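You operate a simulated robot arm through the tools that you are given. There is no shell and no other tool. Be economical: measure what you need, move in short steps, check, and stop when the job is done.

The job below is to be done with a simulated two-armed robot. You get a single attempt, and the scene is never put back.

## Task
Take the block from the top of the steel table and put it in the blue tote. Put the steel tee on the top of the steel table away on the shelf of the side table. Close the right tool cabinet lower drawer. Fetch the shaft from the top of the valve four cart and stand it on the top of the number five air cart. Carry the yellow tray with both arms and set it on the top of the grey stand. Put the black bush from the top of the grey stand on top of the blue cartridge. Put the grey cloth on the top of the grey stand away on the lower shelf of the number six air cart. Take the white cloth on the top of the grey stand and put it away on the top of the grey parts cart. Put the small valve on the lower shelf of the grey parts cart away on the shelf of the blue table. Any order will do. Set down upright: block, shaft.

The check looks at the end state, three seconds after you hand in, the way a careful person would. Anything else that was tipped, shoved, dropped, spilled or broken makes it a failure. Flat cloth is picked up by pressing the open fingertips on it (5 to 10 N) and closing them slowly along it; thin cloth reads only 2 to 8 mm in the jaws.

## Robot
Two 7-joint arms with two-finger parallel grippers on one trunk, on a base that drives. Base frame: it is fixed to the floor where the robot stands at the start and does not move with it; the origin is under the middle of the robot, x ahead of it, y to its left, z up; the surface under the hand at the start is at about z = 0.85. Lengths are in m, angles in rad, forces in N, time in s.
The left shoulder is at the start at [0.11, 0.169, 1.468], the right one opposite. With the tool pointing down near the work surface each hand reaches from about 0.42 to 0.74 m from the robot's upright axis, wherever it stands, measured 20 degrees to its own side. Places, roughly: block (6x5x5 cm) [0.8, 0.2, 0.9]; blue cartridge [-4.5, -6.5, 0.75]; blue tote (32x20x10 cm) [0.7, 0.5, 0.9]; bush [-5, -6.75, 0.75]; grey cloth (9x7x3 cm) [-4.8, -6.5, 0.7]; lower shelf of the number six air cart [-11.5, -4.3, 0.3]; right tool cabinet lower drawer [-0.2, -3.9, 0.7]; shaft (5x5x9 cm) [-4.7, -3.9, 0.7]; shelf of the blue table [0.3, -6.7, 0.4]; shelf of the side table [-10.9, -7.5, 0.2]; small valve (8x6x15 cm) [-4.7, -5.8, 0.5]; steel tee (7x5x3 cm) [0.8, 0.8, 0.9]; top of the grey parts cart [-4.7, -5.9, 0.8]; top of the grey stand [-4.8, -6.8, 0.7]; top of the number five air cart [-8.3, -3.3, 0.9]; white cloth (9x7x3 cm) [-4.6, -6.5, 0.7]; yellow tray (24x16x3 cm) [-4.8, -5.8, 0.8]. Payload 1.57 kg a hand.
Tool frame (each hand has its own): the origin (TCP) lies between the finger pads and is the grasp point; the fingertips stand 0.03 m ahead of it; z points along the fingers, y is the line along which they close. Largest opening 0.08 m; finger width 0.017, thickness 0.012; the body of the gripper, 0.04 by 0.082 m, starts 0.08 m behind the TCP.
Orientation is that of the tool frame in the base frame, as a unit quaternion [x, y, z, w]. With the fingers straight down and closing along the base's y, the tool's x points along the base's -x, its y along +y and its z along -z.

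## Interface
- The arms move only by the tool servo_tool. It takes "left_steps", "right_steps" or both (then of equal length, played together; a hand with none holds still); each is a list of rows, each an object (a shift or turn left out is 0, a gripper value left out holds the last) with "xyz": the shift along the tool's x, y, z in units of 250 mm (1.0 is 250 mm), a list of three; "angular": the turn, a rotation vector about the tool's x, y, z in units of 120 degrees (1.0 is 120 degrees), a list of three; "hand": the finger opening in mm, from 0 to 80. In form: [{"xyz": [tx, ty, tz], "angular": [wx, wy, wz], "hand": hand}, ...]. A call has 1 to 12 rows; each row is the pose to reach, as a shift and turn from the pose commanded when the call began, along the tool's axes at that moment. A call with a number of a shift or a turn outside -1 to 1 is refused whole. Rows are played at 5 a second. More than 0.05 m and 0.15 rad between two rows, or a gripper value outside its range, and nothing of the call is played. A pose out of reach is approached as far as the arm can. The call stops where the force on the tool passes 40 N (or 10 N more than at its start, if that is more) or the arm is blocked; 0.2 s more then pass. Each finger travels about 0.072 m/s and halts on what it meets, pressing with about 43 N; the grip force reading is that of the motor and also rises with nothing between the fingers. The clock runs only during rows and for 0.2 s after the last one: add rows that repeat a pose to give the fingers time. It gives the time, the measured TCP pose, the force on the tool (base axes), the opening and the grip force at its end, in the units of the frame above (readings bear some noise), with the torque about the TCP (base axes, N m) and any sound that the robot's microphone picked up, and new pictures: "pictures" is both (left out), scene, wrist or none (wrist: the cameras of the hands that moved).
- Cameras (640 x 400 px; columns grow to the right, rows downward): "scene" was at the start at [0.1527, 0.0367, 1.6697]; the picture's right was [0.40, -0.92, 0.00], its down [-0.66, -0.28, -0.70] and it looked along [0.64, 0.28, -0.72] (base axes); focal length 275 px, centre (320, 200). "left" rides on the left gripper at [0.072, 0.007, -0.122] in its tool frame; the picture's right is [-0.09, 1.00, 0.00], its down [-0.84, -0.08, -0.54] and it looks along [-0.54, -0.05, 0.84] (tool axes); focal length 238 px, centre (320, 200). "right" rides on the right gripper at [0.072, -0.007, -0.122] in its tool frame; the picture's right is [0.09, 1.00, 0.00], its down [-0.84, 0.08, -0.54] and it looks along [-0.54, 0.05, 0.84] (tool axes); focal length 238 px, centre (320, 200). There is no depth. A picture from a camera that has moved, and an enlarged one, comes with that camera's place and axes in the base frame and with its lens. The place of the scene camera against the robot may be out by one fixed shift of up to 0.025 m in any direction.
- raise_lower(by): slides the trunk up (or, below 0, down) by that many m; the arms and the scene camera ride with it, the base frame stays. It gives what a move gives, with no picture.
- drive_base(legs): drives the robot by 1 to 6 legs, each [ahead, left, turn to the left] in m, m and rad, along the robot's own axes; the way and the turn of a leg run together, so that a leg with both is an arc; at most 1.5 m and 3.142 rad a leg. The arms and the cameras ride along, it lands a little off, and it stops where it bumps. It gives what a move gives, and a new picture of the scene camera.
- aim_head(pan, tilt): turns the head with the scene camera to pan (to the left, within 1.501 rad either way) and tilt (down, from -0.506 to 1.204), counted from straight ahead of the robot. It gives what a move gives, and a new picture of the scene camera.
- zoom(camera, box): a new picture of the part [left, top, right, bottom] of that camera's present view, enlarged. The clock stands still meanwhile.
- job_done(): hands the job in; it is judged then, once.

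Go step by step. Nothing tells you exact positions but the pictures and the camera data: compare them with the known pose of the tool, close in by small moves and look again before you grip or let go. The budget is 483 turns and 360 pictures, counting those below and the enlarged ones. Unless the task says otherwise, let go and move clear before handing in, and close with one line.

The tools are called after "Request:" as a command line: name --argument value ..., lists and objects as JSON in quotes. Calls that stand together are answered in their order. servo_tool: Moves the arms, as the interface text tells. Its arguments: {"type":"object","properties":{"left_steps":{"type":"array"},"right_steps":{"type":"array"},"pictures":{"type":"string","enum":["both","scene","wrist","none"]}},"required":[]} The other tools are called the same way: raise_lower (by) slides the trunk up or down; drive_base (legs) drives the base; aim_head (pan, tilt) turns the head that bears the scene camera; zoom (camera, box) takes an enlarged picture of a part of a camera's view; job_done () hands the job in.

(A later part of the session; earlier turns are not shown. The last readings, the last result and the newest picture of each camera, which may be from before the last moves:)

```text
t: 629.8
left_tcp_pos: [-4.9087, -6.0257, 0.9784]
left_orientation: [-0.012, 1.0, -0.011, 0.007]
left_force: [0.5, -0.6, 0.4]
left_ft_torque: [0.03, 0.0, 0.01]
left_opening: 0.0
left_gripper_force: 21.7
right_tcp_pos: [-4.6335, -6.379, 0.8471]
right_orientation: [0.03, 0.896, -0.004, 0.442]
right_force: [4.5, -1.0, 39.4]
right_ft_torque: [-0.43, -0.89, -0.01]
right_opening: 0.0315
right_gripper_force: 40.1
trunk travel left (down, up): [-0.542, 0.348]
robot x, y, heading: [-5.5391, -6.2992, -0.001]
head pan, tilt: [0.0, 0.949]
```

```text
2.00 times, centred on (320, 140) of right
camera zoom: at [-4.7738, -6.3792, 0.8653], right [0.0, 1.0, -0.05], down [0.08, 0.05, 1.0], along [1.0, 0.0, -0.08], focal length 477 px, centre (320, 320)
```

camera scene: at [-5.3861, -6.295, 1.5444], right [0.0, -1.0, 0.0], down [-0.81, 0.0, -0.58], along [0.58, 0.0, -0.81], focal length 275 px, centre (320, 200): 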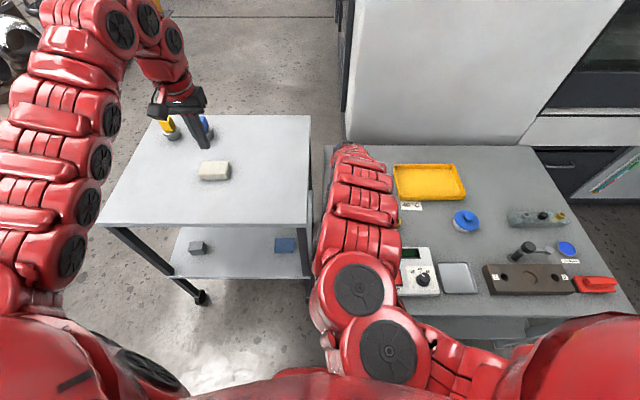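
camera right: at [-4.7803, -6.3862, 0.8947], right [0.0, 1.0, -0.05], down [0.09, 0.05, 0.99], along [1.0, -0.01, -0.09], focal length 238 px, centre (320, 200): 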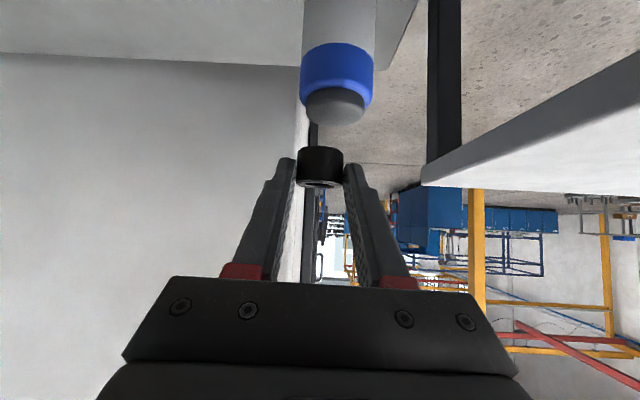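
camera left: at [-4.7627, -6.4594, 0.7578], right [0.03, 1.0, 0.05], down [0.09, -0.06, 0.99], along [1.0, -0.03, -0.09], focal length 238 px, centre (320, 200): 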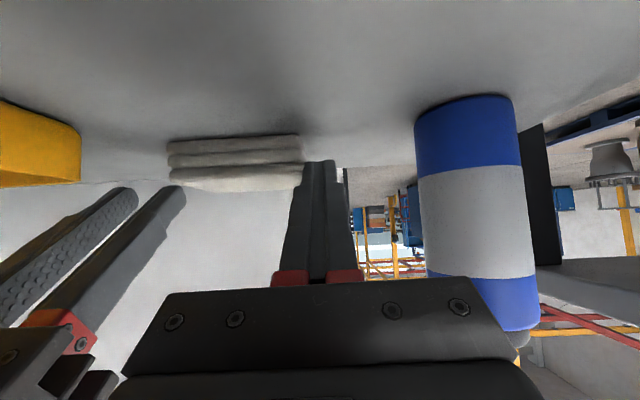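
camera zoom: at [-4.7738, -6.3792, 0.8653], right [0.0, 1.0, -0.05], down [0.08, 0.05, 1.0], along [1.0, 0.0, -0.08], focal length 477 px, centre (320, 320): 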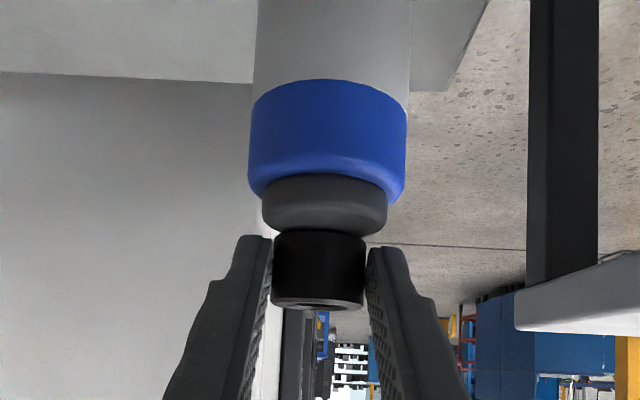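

Contact on the cap. Ease off, then open slowly.

Request:
raise_lower --by 0.008

Request:
servo_tool --right_steps '[{"hand": 33}, {"hand": 34}, {"hand": 36}, {"hand": 40}, {"hand": 48}, {"hand": 50}]' --pictures "wrist"

```text
t: 630.4
left_tcp_pos: [-4.9073, -6.0256, 0.9852]
left_orientation: [-0.011, 1.0, -0.011, 0.007]
left_force: [-0.1, -0.2, -0.2]
left_ft_torque: [0.0, -0.02, -0.04]
left_opening: 0.0
left_gripper_force: 21.1
right_tcp_pos: [-4.6342, -6.3797, 0.8474]
right_orientation: [0.031, 0.899, -0.004, 0.437]
right_force: [5.4, -0.1, 20.2]
right_ft_torque: [-0.16, -0.62, 0.05]
right_opening: 0.0317
right_gripper_force: 40.6
trunk travel left (down, up): [-0.55, 0.34]
robot x, y, heading: [-5.5336, -6.2998, 0.008]
head pan, tilt: [0.0, 0.949]
```

```text
t: 631.8
left_tcp_pos: [-4.9063, -6.0267, 0.9848]
left_orientation: [-0.012, 1.0, -0.01, 0.006]
left_force: [0.2, -0.6, -0.6]
left_ft_torque: [0.01, 0.05, -0.02]
left_opening: 0.0
left_gripper_force: 21.3
right_tcp_pos: [-4.632, -6.3803, 0.848]
right_orientation: [0.031, 0.899, -0.004, 0.437]
right_force: [1.2, 0.5, 8.3]
right_ft_torque: [-0.23, -0.14, 0.01]
right_opening: 0.0498
right_gripper_force: 0.0
trunk travel left (down, up): [-0.55, 0.34]
robot x, y, heading: [-5.5354, -6.2997, 0.002]
head pan, tilt: [0.0, 0.949]
camera right: at [-4.7728, -6.3797, 0.8677], right [0.0, 1.0, -0.05], down [0.09, 0.05, 0.99], along [1.0, -0.01, -0.09], focal length 238 px, centre (320, 200)
```

right: 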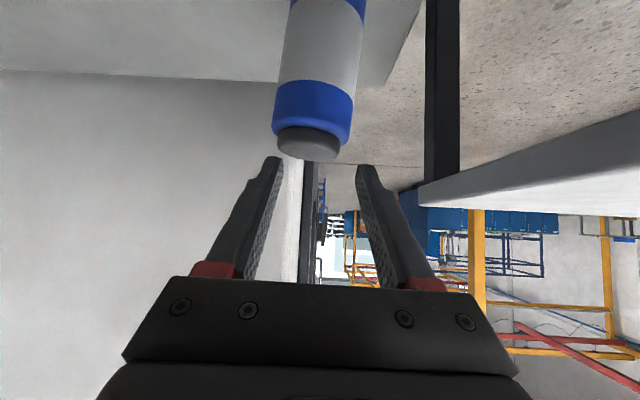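

The bush is no longer visible; look carefully before moving anything.

Request:
zoom --camera "right" --box '[200, 0, 440, 150]'

Request:
aim_head --pan -0.1 --tilt 0.75

Request:
zoom --camera "scene" --box '[240, 60, 480, 210]'

```text
2.67 times, centred on (320, 75) of right
camera zoom: at [-4.7728, -6.3797, 0.8677], right [0.0, 1.0, -0.05], down [0.09, 0.05, 0.99], along [1.0, -0.01, -0.09], focal length 636 px, centre (320, 533)
```

zoom: 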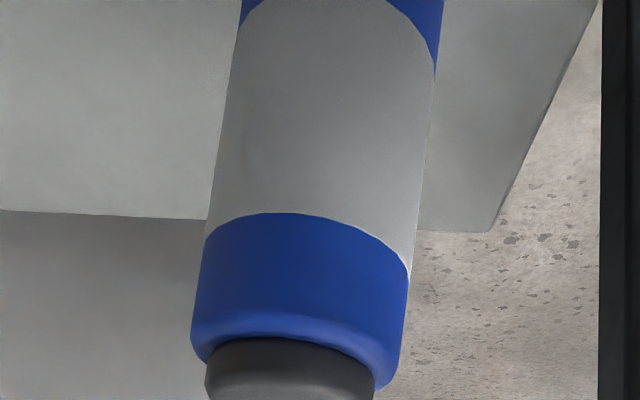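

```text
t: 632.5
left_tcp_pos: [-4.9053, -6.0254, 0.9849]
left_orientation: [-0.013, 1.0, -0.01, 0.006]
left_force: [0.0, 0.5, 0.3]
left_ft_torque: [0.02, -0.01, 0.0]
left_opening: 0.0
left_gripper_force: 21.3
right_tcp_pos: [-4.6322, -6.3804, 0.8479]
right_orientation: [0.031, 0.898, -0.005, 0.439]
right_force: [1.0, 0.9, 4.8]
right_ft_torque: [-0.13, -0.1, 0.0]
right_opening: 0.0499
right_gripper_force: 0.1
trunk travel left (down, up): [-0.55, 0.34]
robot x, y, heading: [-5.5356, -6.2972, 0.006]
head pan, tilt: [-0.099, 0.75]
camera scene: at [-5.3771, -6.3027, 1.4419], right [-0.1, -1.0, 0.0], down [-0.68, 0.06, -0.73], along [0.73, -0.07, -0.68], focal length 275 px, centre (320, 200)
```

scene: 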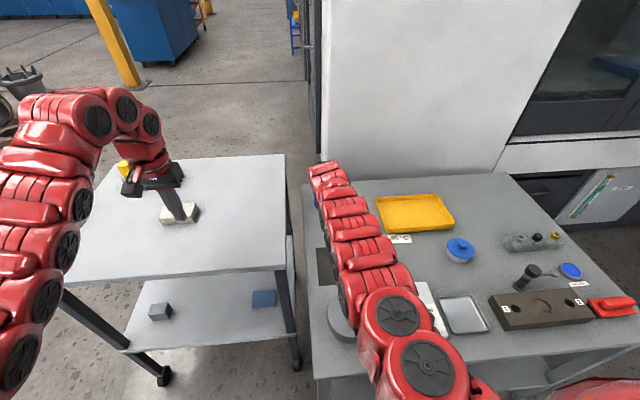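

```text
2.67 times, centred on (360, 135) of scene
camera zoom: at [-5.3771, -6.3027, 1.4419], right [-0.1, -1.0, 0.0], down [-0.68, 0.06, -0.73], along [0.73, -0.07, -0.68], focal length 734 px, centre (213, 373)
```

zoom: 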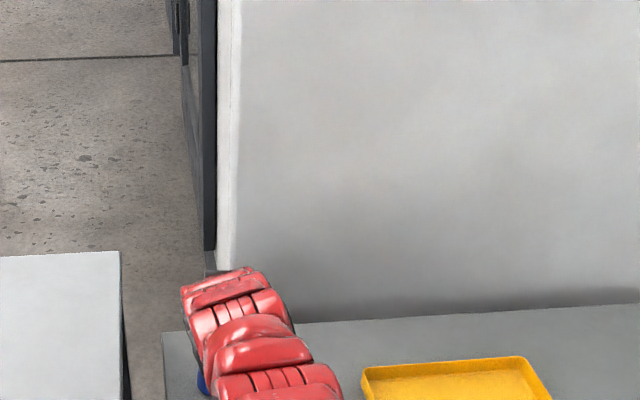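

Request:
zoom --camera "right" --box '[220, 100, 420, 225]'

Request:
zoom --camera "left" --box '[0, 0, 640, 400]'

```text
3.20 times, centred on (320, 162) of right
camera zoom: at [-4.7724, -6.3796, 0.8677], right [0.0, 1.0, -0.05], down [0.09, 0.05, 0.99], along [1.0, -0.01, -0.09], focal length 763 px, centre (320, 320)
```

zoom: 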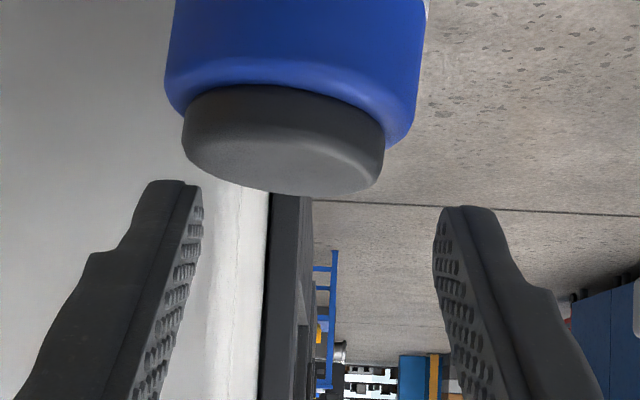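

```text
1.00 times, centred on (320, 200) of left (not enlarged: the box is as wide or as high as the picture)
camera zoom: at [-4.9795, -6.019, 1.1052], right [0.07, 1.0, -0.02], down [0.83, -0.05, 0.55], along [0.55, -0.05, -0.83], focal length 238 px, centre (320, 200)
```

zoom: 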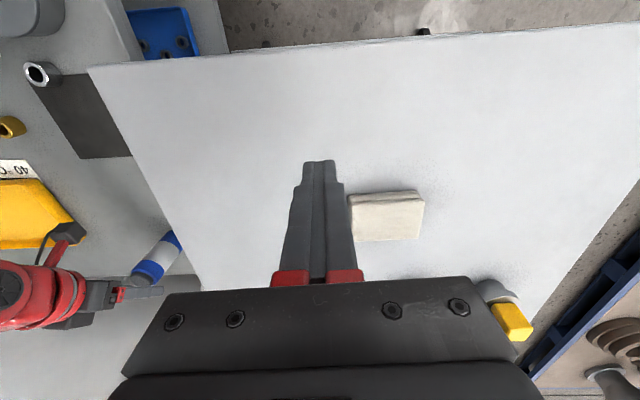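

Request:
raise_lower --by 0.06

Request:
zoom --camera "right" --box '[0, 0, 640, 400]'

Request:
zoom --camera "left" --box '[0, 100, 320, 300]'

```text
t: 633.5
left_tcp_pos: [-4.9044, -6.0254, 1.0427]
left_orientation: [-0.012, 1.0, -0.01, 0.006]
left_force: [0.7, -0.4, -0.5]
left_ft_torque: [-0.01, 0.0, 0.0]
left_opening: 0.0
left_gripper_force: 21.4
right_tcp_pos: [-4.6316, -6.3806, 0.9067]
right_orientation: [0.031, 0.899, -0.004, 0.437]
right_force: [-0.7, 0.6, 0.0]
right_ft_torque: [-0.01, -0.01, 0.02]
right_opening: 0.0501
right_gripper_force: 0.0
trunk travel left (down, up): [-0.61, 0.28]
robot x, y, heading: [-5.5383, -6.3014, -0.001]
head pan, tilt: [-0.099, 0.75]
```

```text
1.00 times, centred on (320, 200) of right (not enlarged: the box is as wide or as high as the picture)
camera zoom: at [-4.7717, -6.3796, 0.9269], right [0.0, 1.0, -0.05], down [0.09, 0.05, 0.99], along [1.0, -0.01, -0.09], focal length 238 px, centre (320, 200)
```

zoom: 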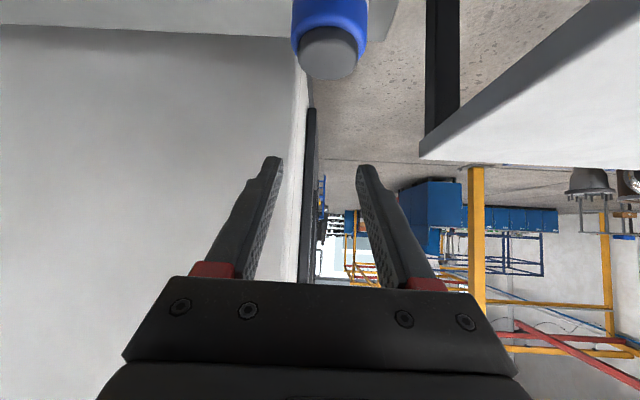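

```text
2.00 times, centred on (160, 200) of left
camera zoom: at [-4.9785, -6.0191, 1.1648], right [0.07, 1.0, -0.02], down [0.83, -0.05, 0.55], along [0.55, -0.05, -0.83], focal length 477 px, centre (640, 200)
```

zoom: 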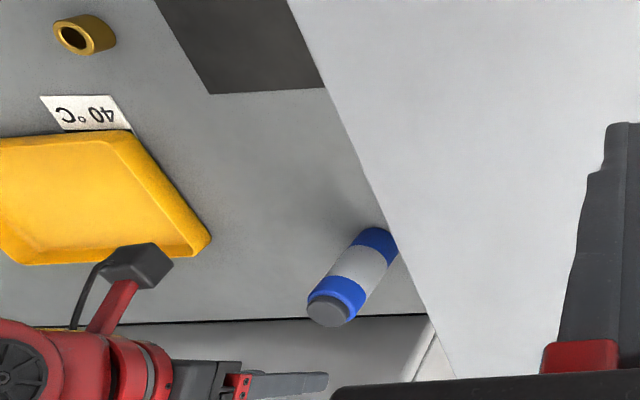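

The cartridge stands upright again. Back away and search for the bush.

Request:
raise_lower --by 0.15

Request:
drive_base --legs '[[-0.3, 0, 0]]'

Request:
zoom --camera "scene" --box '[260, 100, 500, 250]'

Request:
zoom --camera "right" --box '[0, 0, 640, 400]'

```text
t: 635.3
left_tcp_pos: [-4.905, -6.0253, 1.1936]
left_orientation: [-0.013, 1.0, -0.01, 0.006]
left_force: [0.1, 0.5, -0.1]
left_ft_torque: [0.03, -0.01, -0.03]
left_opening: 0.0
left_gripper_force: 21.9
right_tcp_pos: [-4.6309, -6.3806, 1.0569]
right_orientation: [0.031, 0.899, -0.004, 0.438]
right_force: [0.0, 0.8, -1.4]
right_ft_torque: [0.02, 0.0, -0.02]
right_opening: 0.05
right_gripper_force: 0.1
trunk travel left (down, up): [-0.76, 0.13]
robot x, y, heading: [-5.5397, -6.2992, -0.0]
head pan, tilt: [-0.099, 0.75]
```

```text
t: 637.3
left_tcp_pos: [-5.2044, -6.0282, 1.1934]
left_orientation: [-0.011, 1.0, -0.009, 0.005]
left_force: [0.3, -0.1, 0.4]
left_ft_torque: [-0.03, 0.02, 0.01]
left_opening: 0.0
left_gripper_force: 21.3
right_tcp_pos: [-4.932, -6.3834, 1.0563]
right_orientation: [0.031, 0.899, -0.004, 0.437]
right_force: [0.2, 0.2, -0.1]
right_ft_torque: [0.0, 0.0, -0.01]
right_opening: 0.0501
right_gripper_force: 0.0
trunk travel left (down, up): [-0.76, 0.13]
robot x, y, heading: [-5.8407, -6.3021, 0.004]
head pan, tilt: [-0.099, 0.75]
camera scene: at [-5.676, -6.304, 1.6517], right [-0.1, -1.0, 0.0], down [-0.68, 0.07, -0.73], along [0.73, -0.07, -0.68], focal length 275 px, centre (320, 200)
```

scene: 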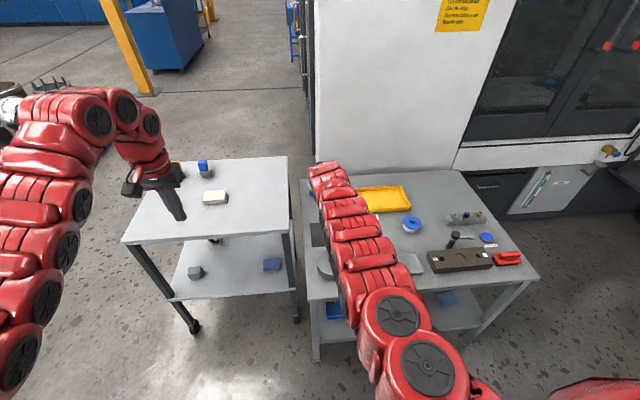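

```text
2.67 times, centred on (380, 175) of scene
camera zoom: at [-5.676, -6.304, 1.6517], right [-0.1, -1.0, 0.0], down [-0.68, 0.07, -0.73], along [0.73, -0.07, -0.68], focal length 734 px, centre (160, 267)
```

zoom: 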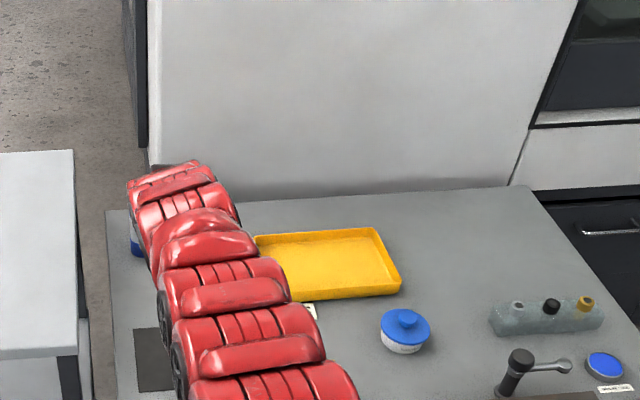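

```text
1.00 times, centred on (320, 200) of right (not enlarged: the box is as wide or as high as the picture)
camera zoom: at [-5.0722, -6.3822, 1.0766], right [0.0, 1.0, -0.05], down [0.09, 0.05, 0.99], along [1.0, -0.01, -0.09], focal length 238 px, centre (320, 200)
```

zoom: 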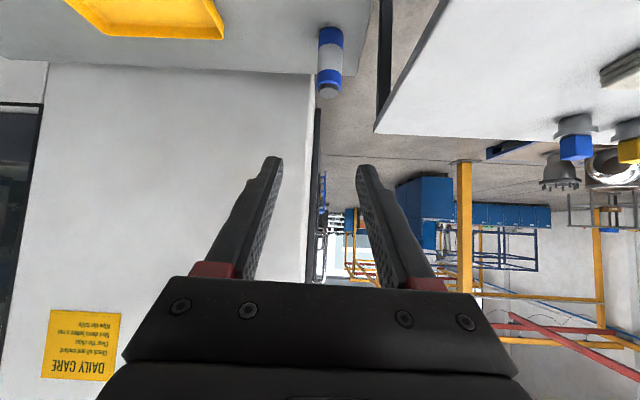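

Request:
zoom --camera "right" --box '[260, 0, 420, 100]'

Request:
aim_head --pan 0.35 --tilt 0.7

Request:
zoom --camera "scene" --box '[320, 100, 560, 250]'

```text
4.00 times, centred on (340, 50) of right
camera zoom: at [-5.0722, -6.3822, 1.0766], right [0.0, 1.0, -0.05], down [0.09, 0.05, 0.99], along [1.0, -0.01, -0.09], focal length 953 px, centre (240, 800)
```

zoom: 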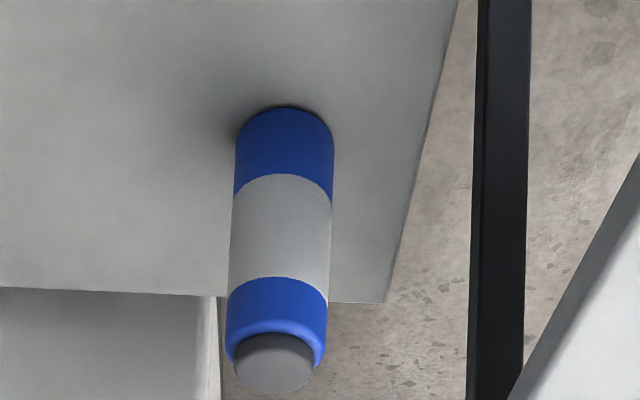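

```text
t: 638.2
left_tcp_pos: [-5.2049, -6.0283, 1.1936]
left_orientation: [-0.011, 1.0, -0.009, 0.005]
left_force: [0.4, -0.3, 1.2]
left_ft_torque: [0.01, 0.01, 0.0]
left_opening: 0.0
left_gripper_force: 21.1
right_tcp_pos: [-4.9322, -6.3828, 1.0567]
right_orientation: [0.03, 0.899, -0.003, 0.436]
right_force: [-0.1, 0.9, -0.5]
right_ft_torque: [0.01, 0.01, 0.0]
right_opening: 0.0498
right_gripper_force: 0.0
trunk travel left (down, up): [-0.76, 0.13]
robot x, y, heading: [-5.837, -6.3028, 0.006]
head pan, tilt: [0.351, 0.7]
camera scene: at [-5.6791, -6.2668, 1.656], right [0.34, -0.94, 0.0], down [-0.61, -0.22, -0.76], along [0.72, 0.26, -0.64], focal length 275 px, centre (320, 200)
```

scene: 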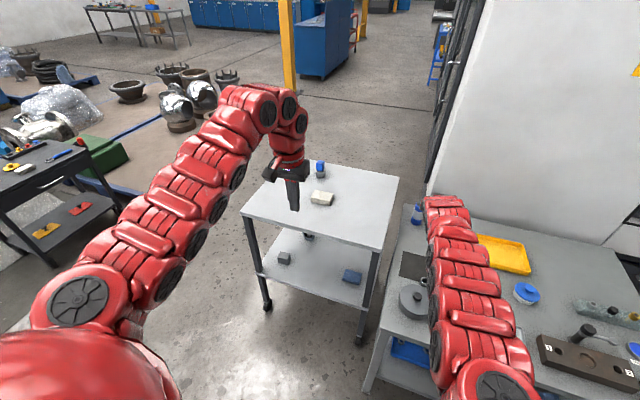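

```text
2.67 times, centred on (440, 175) of scene
camera zoom: at [-5.6791, -6.2668, 1.656], right [0.34, -0.94, 0.0], down [-0.61, -0.22, -0.76], along [0.72, 0.26, -0.64], focal length 734 px, centre (0, 267)
```

zoom: 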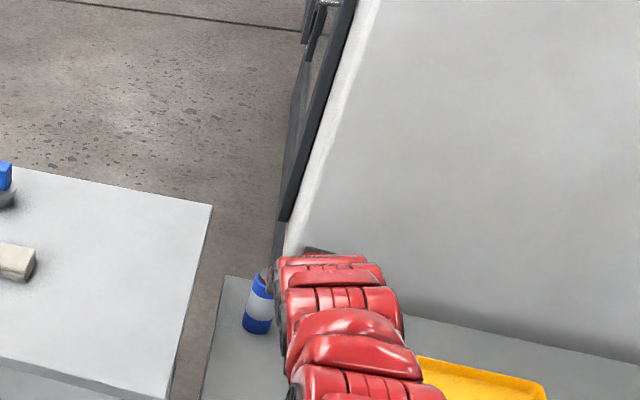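

Not on the stand. I'll drive round to the north side, facing south, to check the floor behind and between (needed for the small valve anyway).

Request:
drive_base --legs '[[-0.1, 1.25, 0], [1.45, 0, 0], [0.15, 0, -1.571]]'

Request:
aim_head --pan 0.1 --tilt 0.55

Request:
zoom --camera "scene" --box '[160, 80, 480, 280]'

```text
t: 655.1
left_tcp_pos: [-4.1273, -5.7997, 1.1937]
left_orientation: [0.699, 0.715, -0.01, -0.003]
left_force: [0.5, -0.3, 0.6]
left_ft_torque: [-0.02, -0.02, 0.03]
left_opening: 0.0
left_gripper_force: 20.9
right_tcp_pos: [-4.4837, -6.0702, 1.0573]
right_orientation: [0.658, 0.612, -0.313, 0.307]
right_force: [0.4, 0.5, 0.1]
right_ft_torque: [-0.02, 0.01, 0.0]
right_opening: 0.05
right_gripper_force: 0.0
trunk travel left (down, up): [-0.76, 0.13]
robot x, y, heading: [-4.3999, -5.1675, -1.571]
head pan, tilt: [0.351, 0.7]
camera scene: at [-4.3701, -5.3208, 1.6561], right [-0.94, -0.34, 0.0], down [-0.22, 0.61, -0.76], along [0.26, -0.72, -0.64], focal length 275 px, centre (320, 200)
```

scene: 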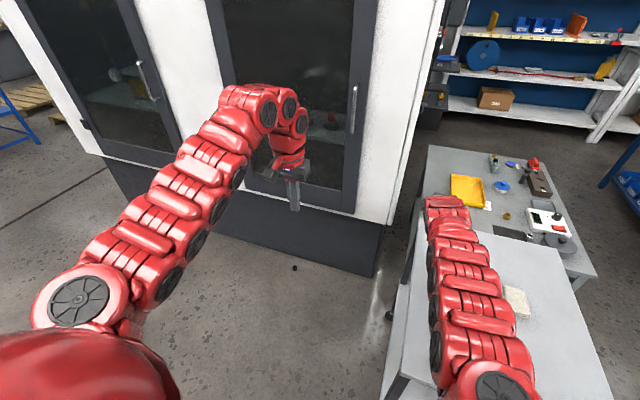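

```text
t: 655.9
left_tcp_pos: [-4.1279, -5.7986, 1.1944]
left_orientation: [0.7, 0.714, -0.012, -0.003]
left_force: [0.6, 0.0, 0.1]
left_ft_torque: [-0.02, -0.01, 0.01]
left_opening: 0.0
left_gripper_force: 20.9
right_tcp_pos: [-4.4824, -6.0702, 1.0575]
right_orientation: [0.659, 0.612, -0.313, 0.306]
right_force: [-0.3, 0.0, 0.9]
right_ft_torque: [-0.01, 0.01, -0.01]
right_opening: 0.05
right_gripper_force: 0.1
trunk travel left (down, up): [-0.76, 0.13]
robot x, y, heading: [-4.3936, -5.1659, -1.572]
head pan, tilt: [0.099, 0.55]
camera scene: at [-4.3904, -5.3304, 1.6692], right [-1.0, -0.1, 0.0], down [-0.05, 0.52, -0.85], along [0.08, -0.85, -0.52], focal length 275 px, centre (320, 200)
```

scene: 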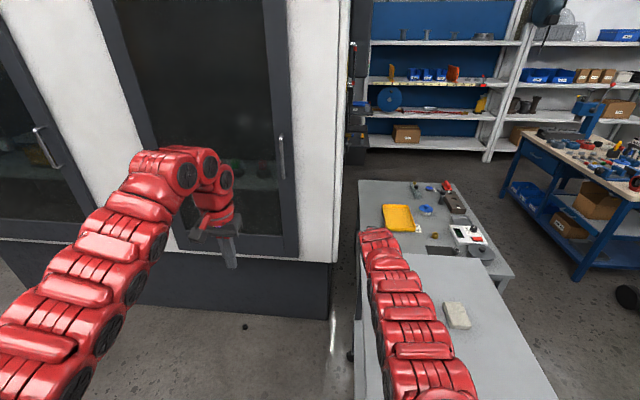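

```text
2.00 times, centred on (320, 180) of scene
camera zoom: at [-4.3904, -5.3304, 1.6692], right [-1.0, -0.1, 0.0], down [-0.05, 0.52, -0.85], along [0.08, -0.85, -0.52], focal length 550 px, centre (320, 240)
```

zoom: 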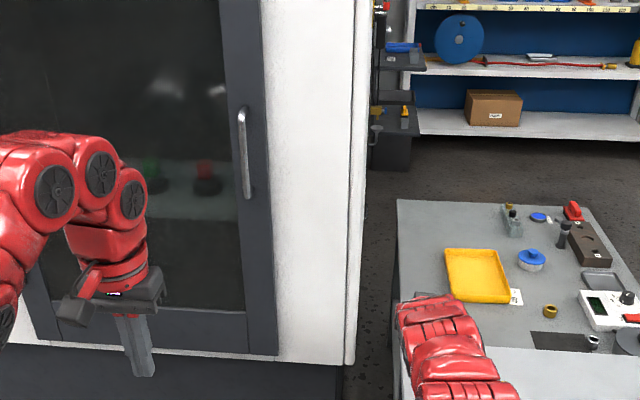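

Found it: the bush lies on the floor near (-3.785, -6.40), in front of the machine. I'll recover it. First bring both arms to upright, retracted poses.

Request:
servo_tool --right_steps '[{"angular": [0, 0.06, 0], "xyz": [0.06, 0, -0.08]}, {"angular": [0, 0.12, 0], "xyz": [0.12, 0, -0.16]}, {"angular": [0, 0.18, 0], "xyz": [0.18, 0, -0.24]}, {"angular": [0, 0.24, 0], "xyz": [0.24, 0, -0.32]}, {"angular": [0, 0.3, 0], "xyz": [0.3, 0, -0.4]}, {"angular": [0, 0.36, 0], "xyz": [0.36, 0, -0.48]}, {"angular": [0, 0.42, 0], "xyz": [0.42, 0, -0.56]}, {"angular": [0, 0.435, 0], "xyz": [0.48, 0, -0.62]}, {"angular": [0, 0.435, 0], "xyz": [0.54, 0, -0.7]}, {"angular": [0, 0.435, 0], "xyz": [0.54, 0, -0.7]}]' --left_steps '[{"xyz": [0.06, 0, 0]}, {"xyz": [0.12, 0, 0.05]}, {"xyz": [0.18, 0, 0.1]}, {"xyz": [0.24, 0, 0.15]}, {"xyz": [0.3, 0, 0.2]}, {"xyz": [0.36, 0, 0.25]}, {"xyz": [0.4, 0, 0.3]}, {"xyz": [0.4, 0, 0.3]}, {"xyz": [0.4, 0, 0.3]}, {"xyz": [0.4, 0, 0.3]}]' --pictures "scene"

```text
t: 658.1
left_tcp_pos: [-4.1268, -5.777, 1.1824]
left_orientation: [0.701, 0.713, -0.01, -0.003]
left_force: [-0.1, 0.8, -0.1]
left_ft_torque: [0.02, -0.06, -0.01]
left_opening: 0.0
left_gripper_force: 21.5
left hand out of reach, approached as far as the arm can: row 1, 2, 3, 4, 5, 6, 7, 8, 9, 10
right_tcp_pos: [-4.4737, -5.8504, 1.0567]
right_orientation: [0.729, 0.684, 0.01, 0.007]
right_force: [-0.7, 0.3, 0.0]
right_ft_torque: [0.03, -0.05, -0.03]
right_opening: 0.0501
right_gripper_force: 0.1
trunk travel left (down, up): [-0.76, 0.13]
robot x, y, heading: [-4.401, -5.1643, -1.573]
head pan, tilt: [0.099, 0.55]
camera scene: at [-4.3954, -5.3315, 1.6691], right [-1.0, -0.1, 0.0], down [-0.05, 0.52, -0.85], along [0.08, -0.85, -0.52], focal length 275 px, centre (320, 200)
```

scene: 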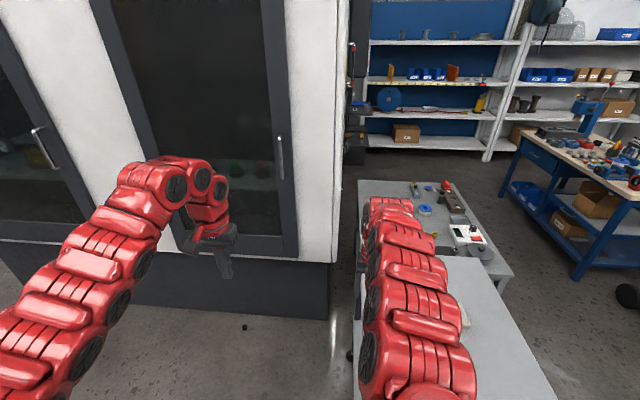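

Request:
drive_base --legs '[[0, 0.7, 0], [0.5, 0, 0]]'

Request:
aim_head --pan -0.1 --tilt 0.9

Request:
zoom --camera "right" --box '[0, 0, 640, 400]'

```text
t: 664.5
left_tcp_pos: [-3.4232, -6.2774, 1.1824]
left_orientation: [0.7, 0.714, -0.011, -0.004]
left_force: [0.2, 0.7, -0.5]
left_ft_torque: [0.02, -0.02, 0.01]
left_opening: 0.0
left_gripper_force: 21.6
right_tcp_pos: [-3.771, -6.3492, 1.0579]
right_orientation: [0.73, 0.683, 0.009, 0.007]
right_force: [-0.3, 0.6, 1.3]
right_ft_torque: [0.01, -0.01, 0.0]
right_opening: 0.0499
right_gripper_force: 0.1
trunk travel left (down, up): [-0.76, 0.13]
robot x, y, heading: [-3.695, -5.6661, -1.577]
head pan, tilt: [0.099, 0.55]
camera scene: at [-3.6898, -5.8301, 1.6693], right [-1.0, -0.09, 0.0], down [-0.05, 0.52, -0.85], along [0.08, -0.85, -0.52], focal length 275 px, centre (320, 200)
```

scene: 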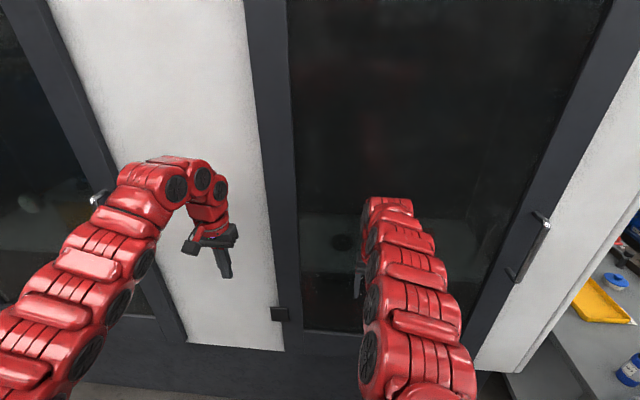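

```text
t: 665.3
left_tcp_pos: [-3.4243, -6.278, 1.1824]
left_orientation: [0.701, 0.713, -0.011, -0.004]
left_force: [0.4, -1.3, 0.1]
left_ft_torque: [0.02, 0.03, -0.03]
left_opening: 0.0
left_gripper_force: 21.4
right_tcp_pos: [-3.7706, -6.35, 1.0581]
right_orientation: [0.73, 0.683, 0.009, 0.006]
right_force: [-0.2, 0.5, 0.8]
right_ft_torque: [0.0, 0.0, 0.02]
right_opening: 0.0502
right_gripper_force: 0.0
trunk travel left (down, up): [-0.76, 0.13]
robot x, y, heading: [-3.6932, -5.6628, -1.578]
head pan, tilt: [-0.099, 0.901]
camera scene: at [-3.706, -5.8165, 1.64], right [-0.99, 0.1, 0.0], down [0.08, 0.78, -0.62], along [-0.06, -0.62, -0.78], focal length 275 px, centre (320, 200)
```

scene: 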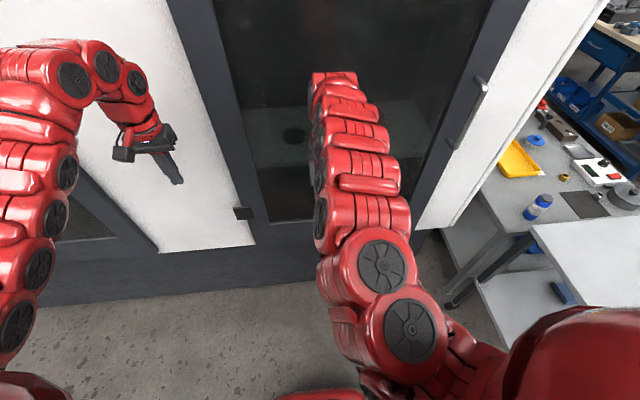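

```text
1.00 times, centred on (320, 200) of right (not enlarged: the box is as wide or as high as the picture)
camera zoom: at [-3.7744, -6.279, 1.1822], right [1.0, 0.03, 0.02], down [0.01, -0.84, 0.54], along [0.03, -0.54, -0.84], focal length 238 px, centre (320, 200)
```

zoom: 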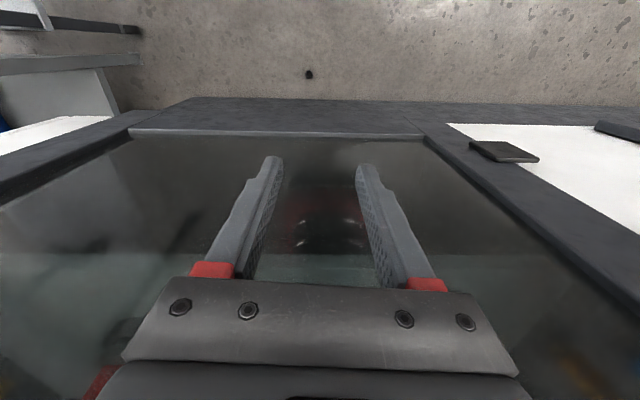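

Bush at (-3.796, -6.383) on the floor; the machine base is 11 cm behind it. Lower the trunk fully.

Request:
raise_lower --by -0.4

Request:
raise_lower --by -0.36

Request:
drive_base --legs '[[0.07, -0.02, 0]]'

Request:
zoom --camera "right" --box '[0, 0, 640, 400]'

```text
t: 669.1
left_tcp_pos: [-3.4234, -6.2785, 0.7833]
left_orientation: [0.7, 0.714, -0.011, -0.003]
left_force: [0.1, 0.0, 0.2]
left_ft_torque: [0.01, 0.06, -0.01]
left_opening: 0.0002
left_gripper_force: 21.0
right_tcp_pos: [-3.7709, -6.3497, 0.6591]
right_orientation: [0.73, 0.684, 0.009, 0.006]
right_force: [0.8, 0.3, 0.3]
right_ft_torque: [0.01, -0.01, -0.02]
right_opening: 0.05
right_gripper_force: 0.1
trunk travel left (down, up): [-0.36, 0.53]
robot x, y, heading: [-3.6958, -5.6617, -1.575]
head pan, tilt: [-0.099, 0.901]
```

```text
t: 672.6
left_tcp_pos: [-3.425, -6.2775, 0.4224]
left_orientation: [0.7, 0.714, -0.012, -0.004]
left_force: [0.6, 0.5, 0.4]
left_ft_torque: [-0.03, 0.0, 0.0]
left_opening: 0.0001
left_gripper_force: 21.1
right_tcp_pos: [-3.7711, -6.3504, 0.2988]
right_orientation: [0.73, 0.683, 0.008, 0.006]
right_force: [-0.5, 0.0, 0.5]
right_ft_torque: [0.0, 0.0, -0.01]
right_opening: 0.0501
right_gripper_force: 0.1
trunk travel left (down, up): [0.0, 0.89]
robot x, y, heading: [-3.6969, -5.6654, -1.578]
head pan, tilt: [-0.099, 0.901]
```

```text
t: 673.9
left_tcp_pos: [-3.4452, -6.3485, 0.4218]
left_orientation: [0.7, 0.714, -0.011, -0.004]
left_force: [-0.7, 0.3, -0.7]
left_ft_torque: [0.0, 0.01, -0.01]
left_opening: 0.0001
left_gripper_force: 21.6
right_tcp_pos: [-3.7907, -6.4161, 0.2954]
right_orientation: [0.73, 0.684, 0.012, 0.002]
right_force: [-0.4, 1.2, -0.2]
right_ft_torque: [-0.01, -0.05, -0.02]
right_opening: 0.0498
right_gripper_force: 0.0
trunk travel left (down, up): [0.0, 0.89]
robot x, y, heading: [-3.7171, -5.7401, -1.577]
head pan, tilt: [-0.099, 0.901]
stopped in leg 1: the robot was blocked; the commanded pose is now the measured one
camera scene: at [-3.7275, -5.8858, 0.8799], right [-0.99, 0.1, 0.0], down [0.08, 0.78, -0.62], along [-0.07, -0.62, -0.78], focal length 275 px, centre (320, 200)
```

scene: 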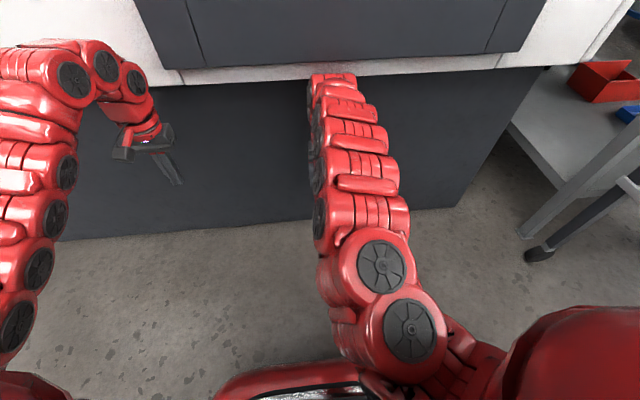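

```text
1.00 times, centred on (320, 200) of right (not enlarged: the box is as wide or as high as the picture)
camera zoom: at [-3.7948, -6.3464, 0.4197], right [1.0, 0.03, 0.02], down [0.01, -0.85, 0.53], along [0.03, -0.53, -0.85], focal length 238 px, centre (320, 200)
```

zoom: 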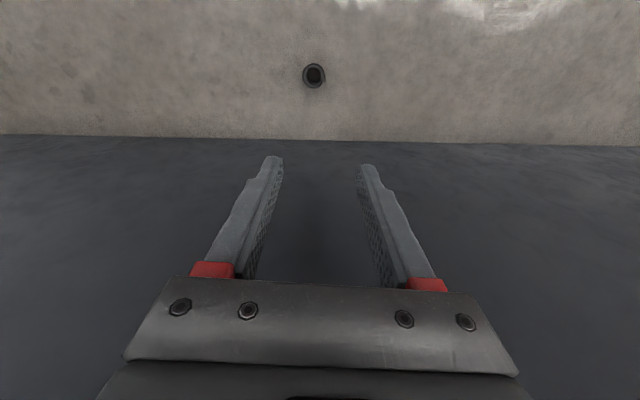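

The bush stands upright. Back off 4 cm so the hand is right above it, then go down.

Request:
drive_base --legs '[[-0.04, 0, 0]]'

Request:
servo_tool --right_steps '[{"xyz": [0, -0.01, 0.15]}, {"xyz": [0, -0.015, 0.3]}, {"xyz": [0, -0.015, 0.45]}, {"xyz": [0, -0.015, 0.6]}, {"xyz": [0, -0.015, 0.72]}, {"xyz": [0, -0.015, 0.72]}]' --pictures "wrist"

```text
t: 674.7
left_tcp_pos: [-3.445, -6.3075, 0.422]
left_orientation: [0.701, 0.713, -0.011, -0.004]
left_force: [-0.2, 1.5, 0.5]
left_ft_torque: [0.04, 0.02, 0.0]
left_opening: 0.0
left_gripper_force: 21.6
right_tcp_pos: [-3.7901, -6.3772, 0.2959]
right_orientation: [0.729, 0.684, 0.012, 0.001]
right_force: [-0.4, 0.1, -0.5]
right_ft_torque: [-0.01, 0.04, -0.01]
right_opening: 0.0501
right_gripper_force: 0.0
trunk travel left (down, up): [0.0, 0.89]
robot x, y, heading: [-3.7182, -5.6955, -1.574]
head pan, tilt: [-0.099, 0.901]
camera scene: at [-3.7273, -5.8464, 0.8799], right [-0.99, 0.1, 0.0], down [0.08, 0.78, -0.62], along [-0.07, -0.62, -0.78], focal length 275 px, centre (320, 200)
```

scene: 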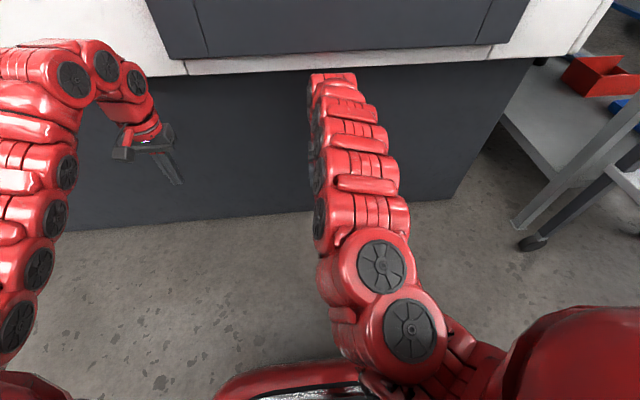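

```text
t: 676.1
left_tcp_pos: [-3.4449, -6.3068, 0.4226]
left_orientation: [0.701, 0.713, -0.011, -0.004]
left_force: [0.2, -0.1, 0.1]
left_ft_torque: [-0.01, 0.02, 0.01]
left_opening: 0.0
left_gripper_force: 21.4
right_tcp_pos: [-3.7909, -6.374, 0.1132]
right_orientation: [0.73, 0.683, 0.011, 0.001]
right_force: [0.7, 0.2, -0.2]
right_ft_torque: [0.0, 0.04, 0.03]
right_opening: 0.0499
right_gripper_force: 0.0
trunk travel left (down, up): [0.0, 0.89]
robot x, y, heading: [-3.7183, -5.6952, -1.572]
head pan, tilt: [-0.099, 0.901]
camera right: at [-3.7956, -6.304, 0.2383], right [1.0, 0.03, 0.02], down [0.01, -0.85, 0.53], along [0.03, -0.53, -0.85], focal length 238 px, centre (320, 200)
```

right: 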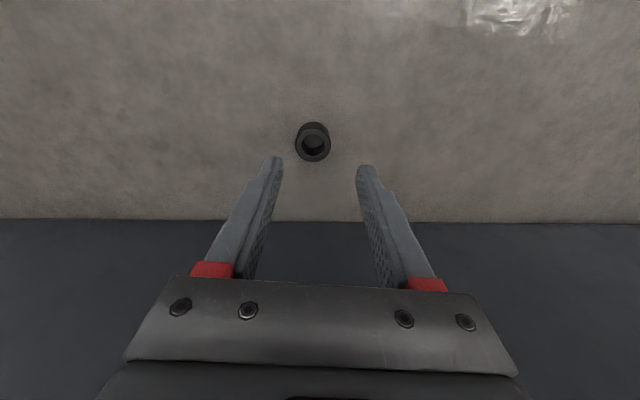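

Request:
servo_tool --right_steps '[{"xyz": [-0.02, -0.02, 0.1]}, {"xyz": [-0.02, -0.02, 0.2]}, {"xyz": [-0.02, -0.02, 0.27]}, {"xyz": [-0.02, -0.02, 0.3]}, {"xyz": [-0.02, -0.02, 0.3]}]' --pictures "wrist"

```text
t: 677.3
left_tcp_pos: [-3.4447, -6.3075, 0.4226]
left_orientation: [0.701, 0.713, -0.011, -0.003]
left_force: [-0.3, -0.5, 0.0]
left_ft_torque: [-0.01, 0.01, 0.0]
left_opening: 0.0
left_gripper_force: 21.4
right_tcp_pos: [-3.7942, -6.3562, 0.0534]
right_orientation: [0.729, 0.684, 0.011, 0.0]
right_force: [-0.5, 0.1, 0.0]
right_ft_torque: [-0.02, 0.02, 0.01]
right_opening: 0.05
right_gripper_force: 0.0
right hand out of reach, approached as far as the arm can: row 1, 2, 3, 4, 5
trunk travel left (down, up): [0.0, 0.89]
robot x, y, heading: [-3.717, -5.6916, -1.576]
head pan, tilt: [-0.099, 0.901]
camera right: at [-3.7966, -6.2862, 0.1771], right [1.0, 0.03, 0.02], down [0.01, -0.85, 0.53], along [0.03, -0.53, -0.85], focal length 238 px, centre (320, 200)
```

right: 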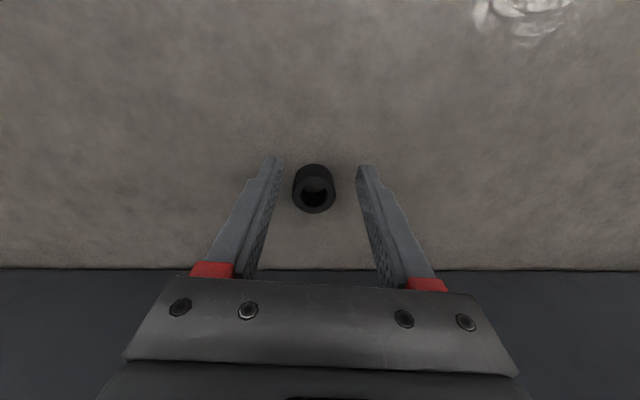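

Request:
servo_tool --right_steps '[{"xyz": [0.1, 0, -0.05]}, {"xyz": [0.2, 0, -0.1]}, {"xyz": [0.26, 0, -0.1]}, {"xyz": [0.26, 0, -0.1]}]' --pictures "none"

Request:
drive_base --legs '[[0.08, 0, 0]]'

```text
t: 678.3
left_tcp_pos: [-3.4452, -6.3082, 0.4234]
left_orientation: [0.701, 0.713, -0.011, -0.003]
left_force: [-0.7, -1.1, 0.0]
left_ft_torque: [0.01, 0.0, 0.0]
left_opening: 0.0
left_gripper_force: 21.4
right_tcp_pos: [-3.7876, -6.2912, 0.078]
right_orientation: [0.729, 0.684, 0.012, 0.002]
right_force: [0.9, -1.0, 0.3]
right_ft_torque: [-0.01, -0.02, -0.01]
right_opening: 0.0501
right_gripper_force: 0.1
trunk travel left (down, up): [0.0, 0.89]
robot x, y, heading: [-3.7181, -5.6979, -1.576]
head pan, tilt: [-0.099, 0.901]
```

```text
t: 679.4
left_tcp_pos: [-3.446, -6.3876, 0.4225]
left_orientation: [0.701, 0.713, -0.011, -0.004]
left_force: [0.6, 0.1, 0.0]
left_ft_torque: [0.03, 0.02, 0.0]
left_opening: 0.0
left_gripper_force: 21.1
right_tcp_pos: [-3.7891, -6.3717, 0.0795]
right_orientation: [0.729, 0.684, 0.012, 0.001]
right_force: [0.5, -0.6, -0.1]
right_ft_torque: [0.02, 0.01, 0.0]
right_opening: 0.0497
right_gripper_force: 0.1
trunk travel left (down, up): [0.0, 0.89]
robot x, y, heading: [-3.7191, -5.7752, -1.575]
head pan, tilt: [-0.099, 0.901]
camera scene: at [-3.7277, -5.9263, 0.8799], right [-0.99, 0.1, 0.0], down [0.08, 0.78, -0.62], along [-0.07, -0.62, -0.78], focal length 275 px, centre (320, 200)
```

scene: 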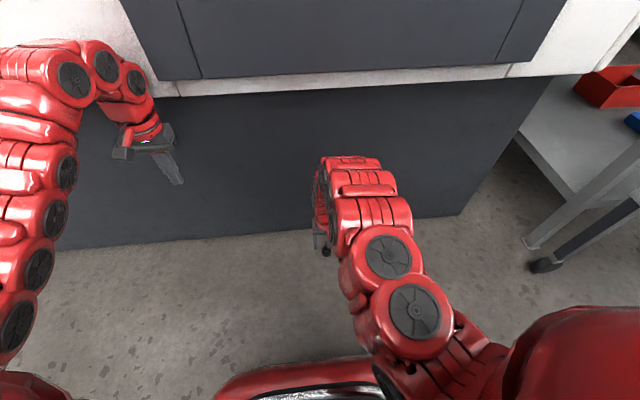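

Request:
servo_tool --right_steps '[{"xyz": [-0.028, -0.026, 0.03]}, {"xyz": [-0.028, -0.026, 0.08]}, {"xyz": [-0.028, -0.026, 0.13]}, {"xyz": [-0.028, -0.026, 0.165]}, {"xyz": [-0.028, -0.026, 0.165]}, {"xyz": [-0.028, -0.026, 0.165], "hand": 40}, {"xyz": [-0.028, -0.026, 0.165], "hand": 28}, {"xyz": [-0.028, -0.026, 0.165], "hand": 20}, {"xyz": [-0.028, -0.026, 0.165], "hand": 20}]' --pictures "wrist"

```text
t: 681.4
left_tcp_pos: [-3.4474, -6.3881, 0.4227]
left_orientation: [0.701, 0.713, -0.012, -0.004]
left_force: [-0.5, -0.1, 0.8]
left_ft_torque: [0.04, -0.01, 0.02]
left_opening: 0.0
left_gripper_force: 21.2
right_tcp_pos: [-3.7954, -6.3776, 0.0375]
right_orientation: [0.73, 0.684, 0.011, 0.001]
right_force: [-0.2, 0.5, 1.8]
right_ft_torque: [0.02, 0.08, 0.02]
right_opening: 0.032
right_gripper_force: 40.3
trunk travel left (down, up): [0.0, 0.89]
robot x, y, heading: [-3.7185, -5.7747, -1.582]
head pan, tilt: [-0.099, 0.901]
camera right: at [-3.7996, -6.3077, 0.1615], right [1.0, 0.03, 0.02], down [0.01, -0.85, 0.53], along [0.03, -0.53, -0.85], focal length 238 px, centre (320, 200)
```

right: 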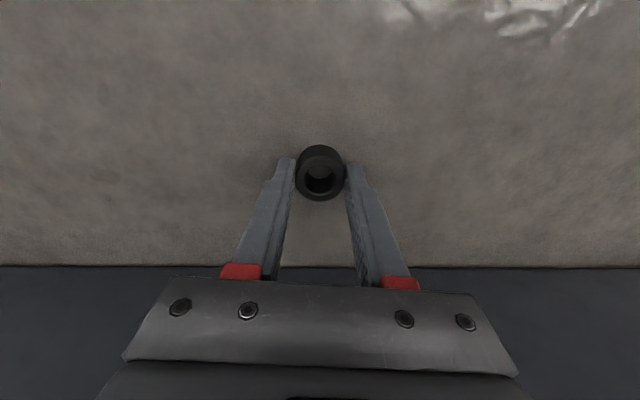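

The bush is recovered (32 mm grip). Raise the trunk and take it back round to the west side of the stand.

Request:
raise_lower --by 0.4

Request:
raise_lower --by 0.4

Request:
drive_base --legs '[[-0.6, 0, 0], [0, 0, 1.571], [-1.45, 0, 0], [-0.5, 0, 0], [0, -1.2, 0]]'

Request:
zoom --camera "right" --box '[0, 0, 640, 400]'

```text
t: 685.2
left_tcp_pos: [-3.4461, -6.3824, 0.8261]
left_orientation: [0.701, 0.713, -0.013, -0.002]
left_force: [-0.8, -0.5, 1.0]
left_ft_torque: [0.0, -0.01, -0.02]
left_opening: 0.0
left_gripper_force: 21.3
right_tcp_pos: [-3.7996, -6.3546, 0.4281]
right_orientation: [0.729, 0.684, 0.021, -0.014]
right_force: [-0.2, -0.5, -1.3]
right_ft_torque: [0.02, 0.0, -0.02]
right_opening: 0.032
right_gripper_force: 40.9
trunk travel left (down, up): [-0.4, 0.49]
robot x, y, heading: [-3.7182, -5.7727, -1.578]
head pan, tilt: [-0.099, 0.901]
```

```text
t: 686.7
left_tcp_pos: [-3.446, -6.3819, 0.9477]
left_orientation: [0.7, 0.714, -0.013, -0.004]
left_force: [-0.4, -0.2, 0.0]
left_ft_torque: [-0.03, 0.0, 0.02]
left_opening: 0.0
left_gripper_force: 21.4
right_tcp_pos: [-3.8003, -6.3551, 0.553]
right_orientation: [0.728, 0.685, 0.022, -0.018]
right_force: [1.0, 0.8, -0.8]
right_ft_torque: [0.01, -0.05, 0.01]
right_opening: 0.0318
right_gripper_force: 40.5
trunk travel left (down, up): [-0.519, 0.371]
robot x, y, heading: [-3.7156, -5.7711, -1.575]
head pan, tilt: [-0.099, 0.901]
stopped: the force on the tool passed its limit at 186 N (the readings are from after the stop); the commanded pose is now the measured one
```

```text
t: 707.7
left_tcp_pos: [-5.055, -5.927, 0.9411]
left_orientation: [-0.008, 1.0, -0.011, 0.005]
left_force: [0.1, -0.2, 0.1]
left_ft_torque: [0.0, 0.01, 0.01]
left_opening: 0.0
left_gripper_force: 20.9
right_tcp_pos: [-5.0827, -6.2761, 0.5466]
right_orientation: [0.027, 0.999, 0.005, -0.029]
right_force: [0.7, 2.0, -0.9]
right_ft_torque: [-0.29, 0.09, 0.04]
right_opening: 0.0319
right_gripper_force: 39.6
trunk travel left (down, up): [-0.519, 0.371]
robot x, y, heading: [-5.6688, -6.1995, -0.004]
head pan, tilt: [-0.099, 0.901]
stopped in leg 5: the force on the tool passed its limit at 74 N (the readings are from after the stop); the commanded pose is now the measured one
camera scene: at [-5.514, -6.2017, 1.3984], right [-0.11, -0.99, 0.0], down [-0.78, 0.08, -0.62], along [0.62, -0.07, -0.78], focal length 275 px, centre (320, 200)
```

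scene: 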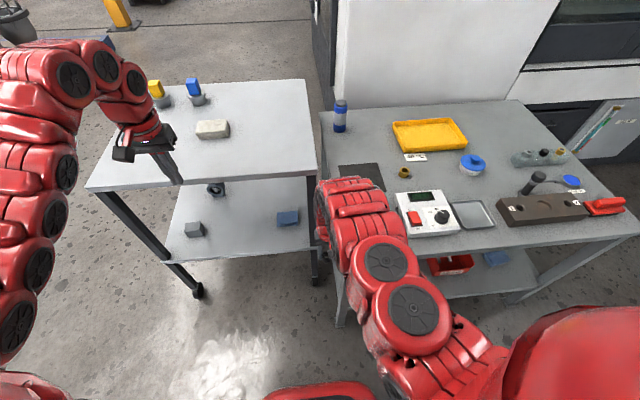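

```text
1.00 times, centred on (320, 200) of right (not enlarged: the box is as wide or as high as the picture)
camera zoom: at [-5.1487, -6.2809, 0.6736], right [-0.04, 1.0, 0.01], down [0.87, 0.02, 0.49], along [0.49, 0.03, -0.87], focal length 238 px, centre (320, 200)
```

zoom: 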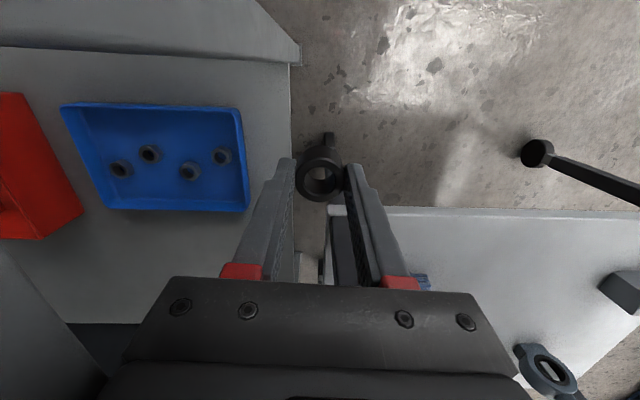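

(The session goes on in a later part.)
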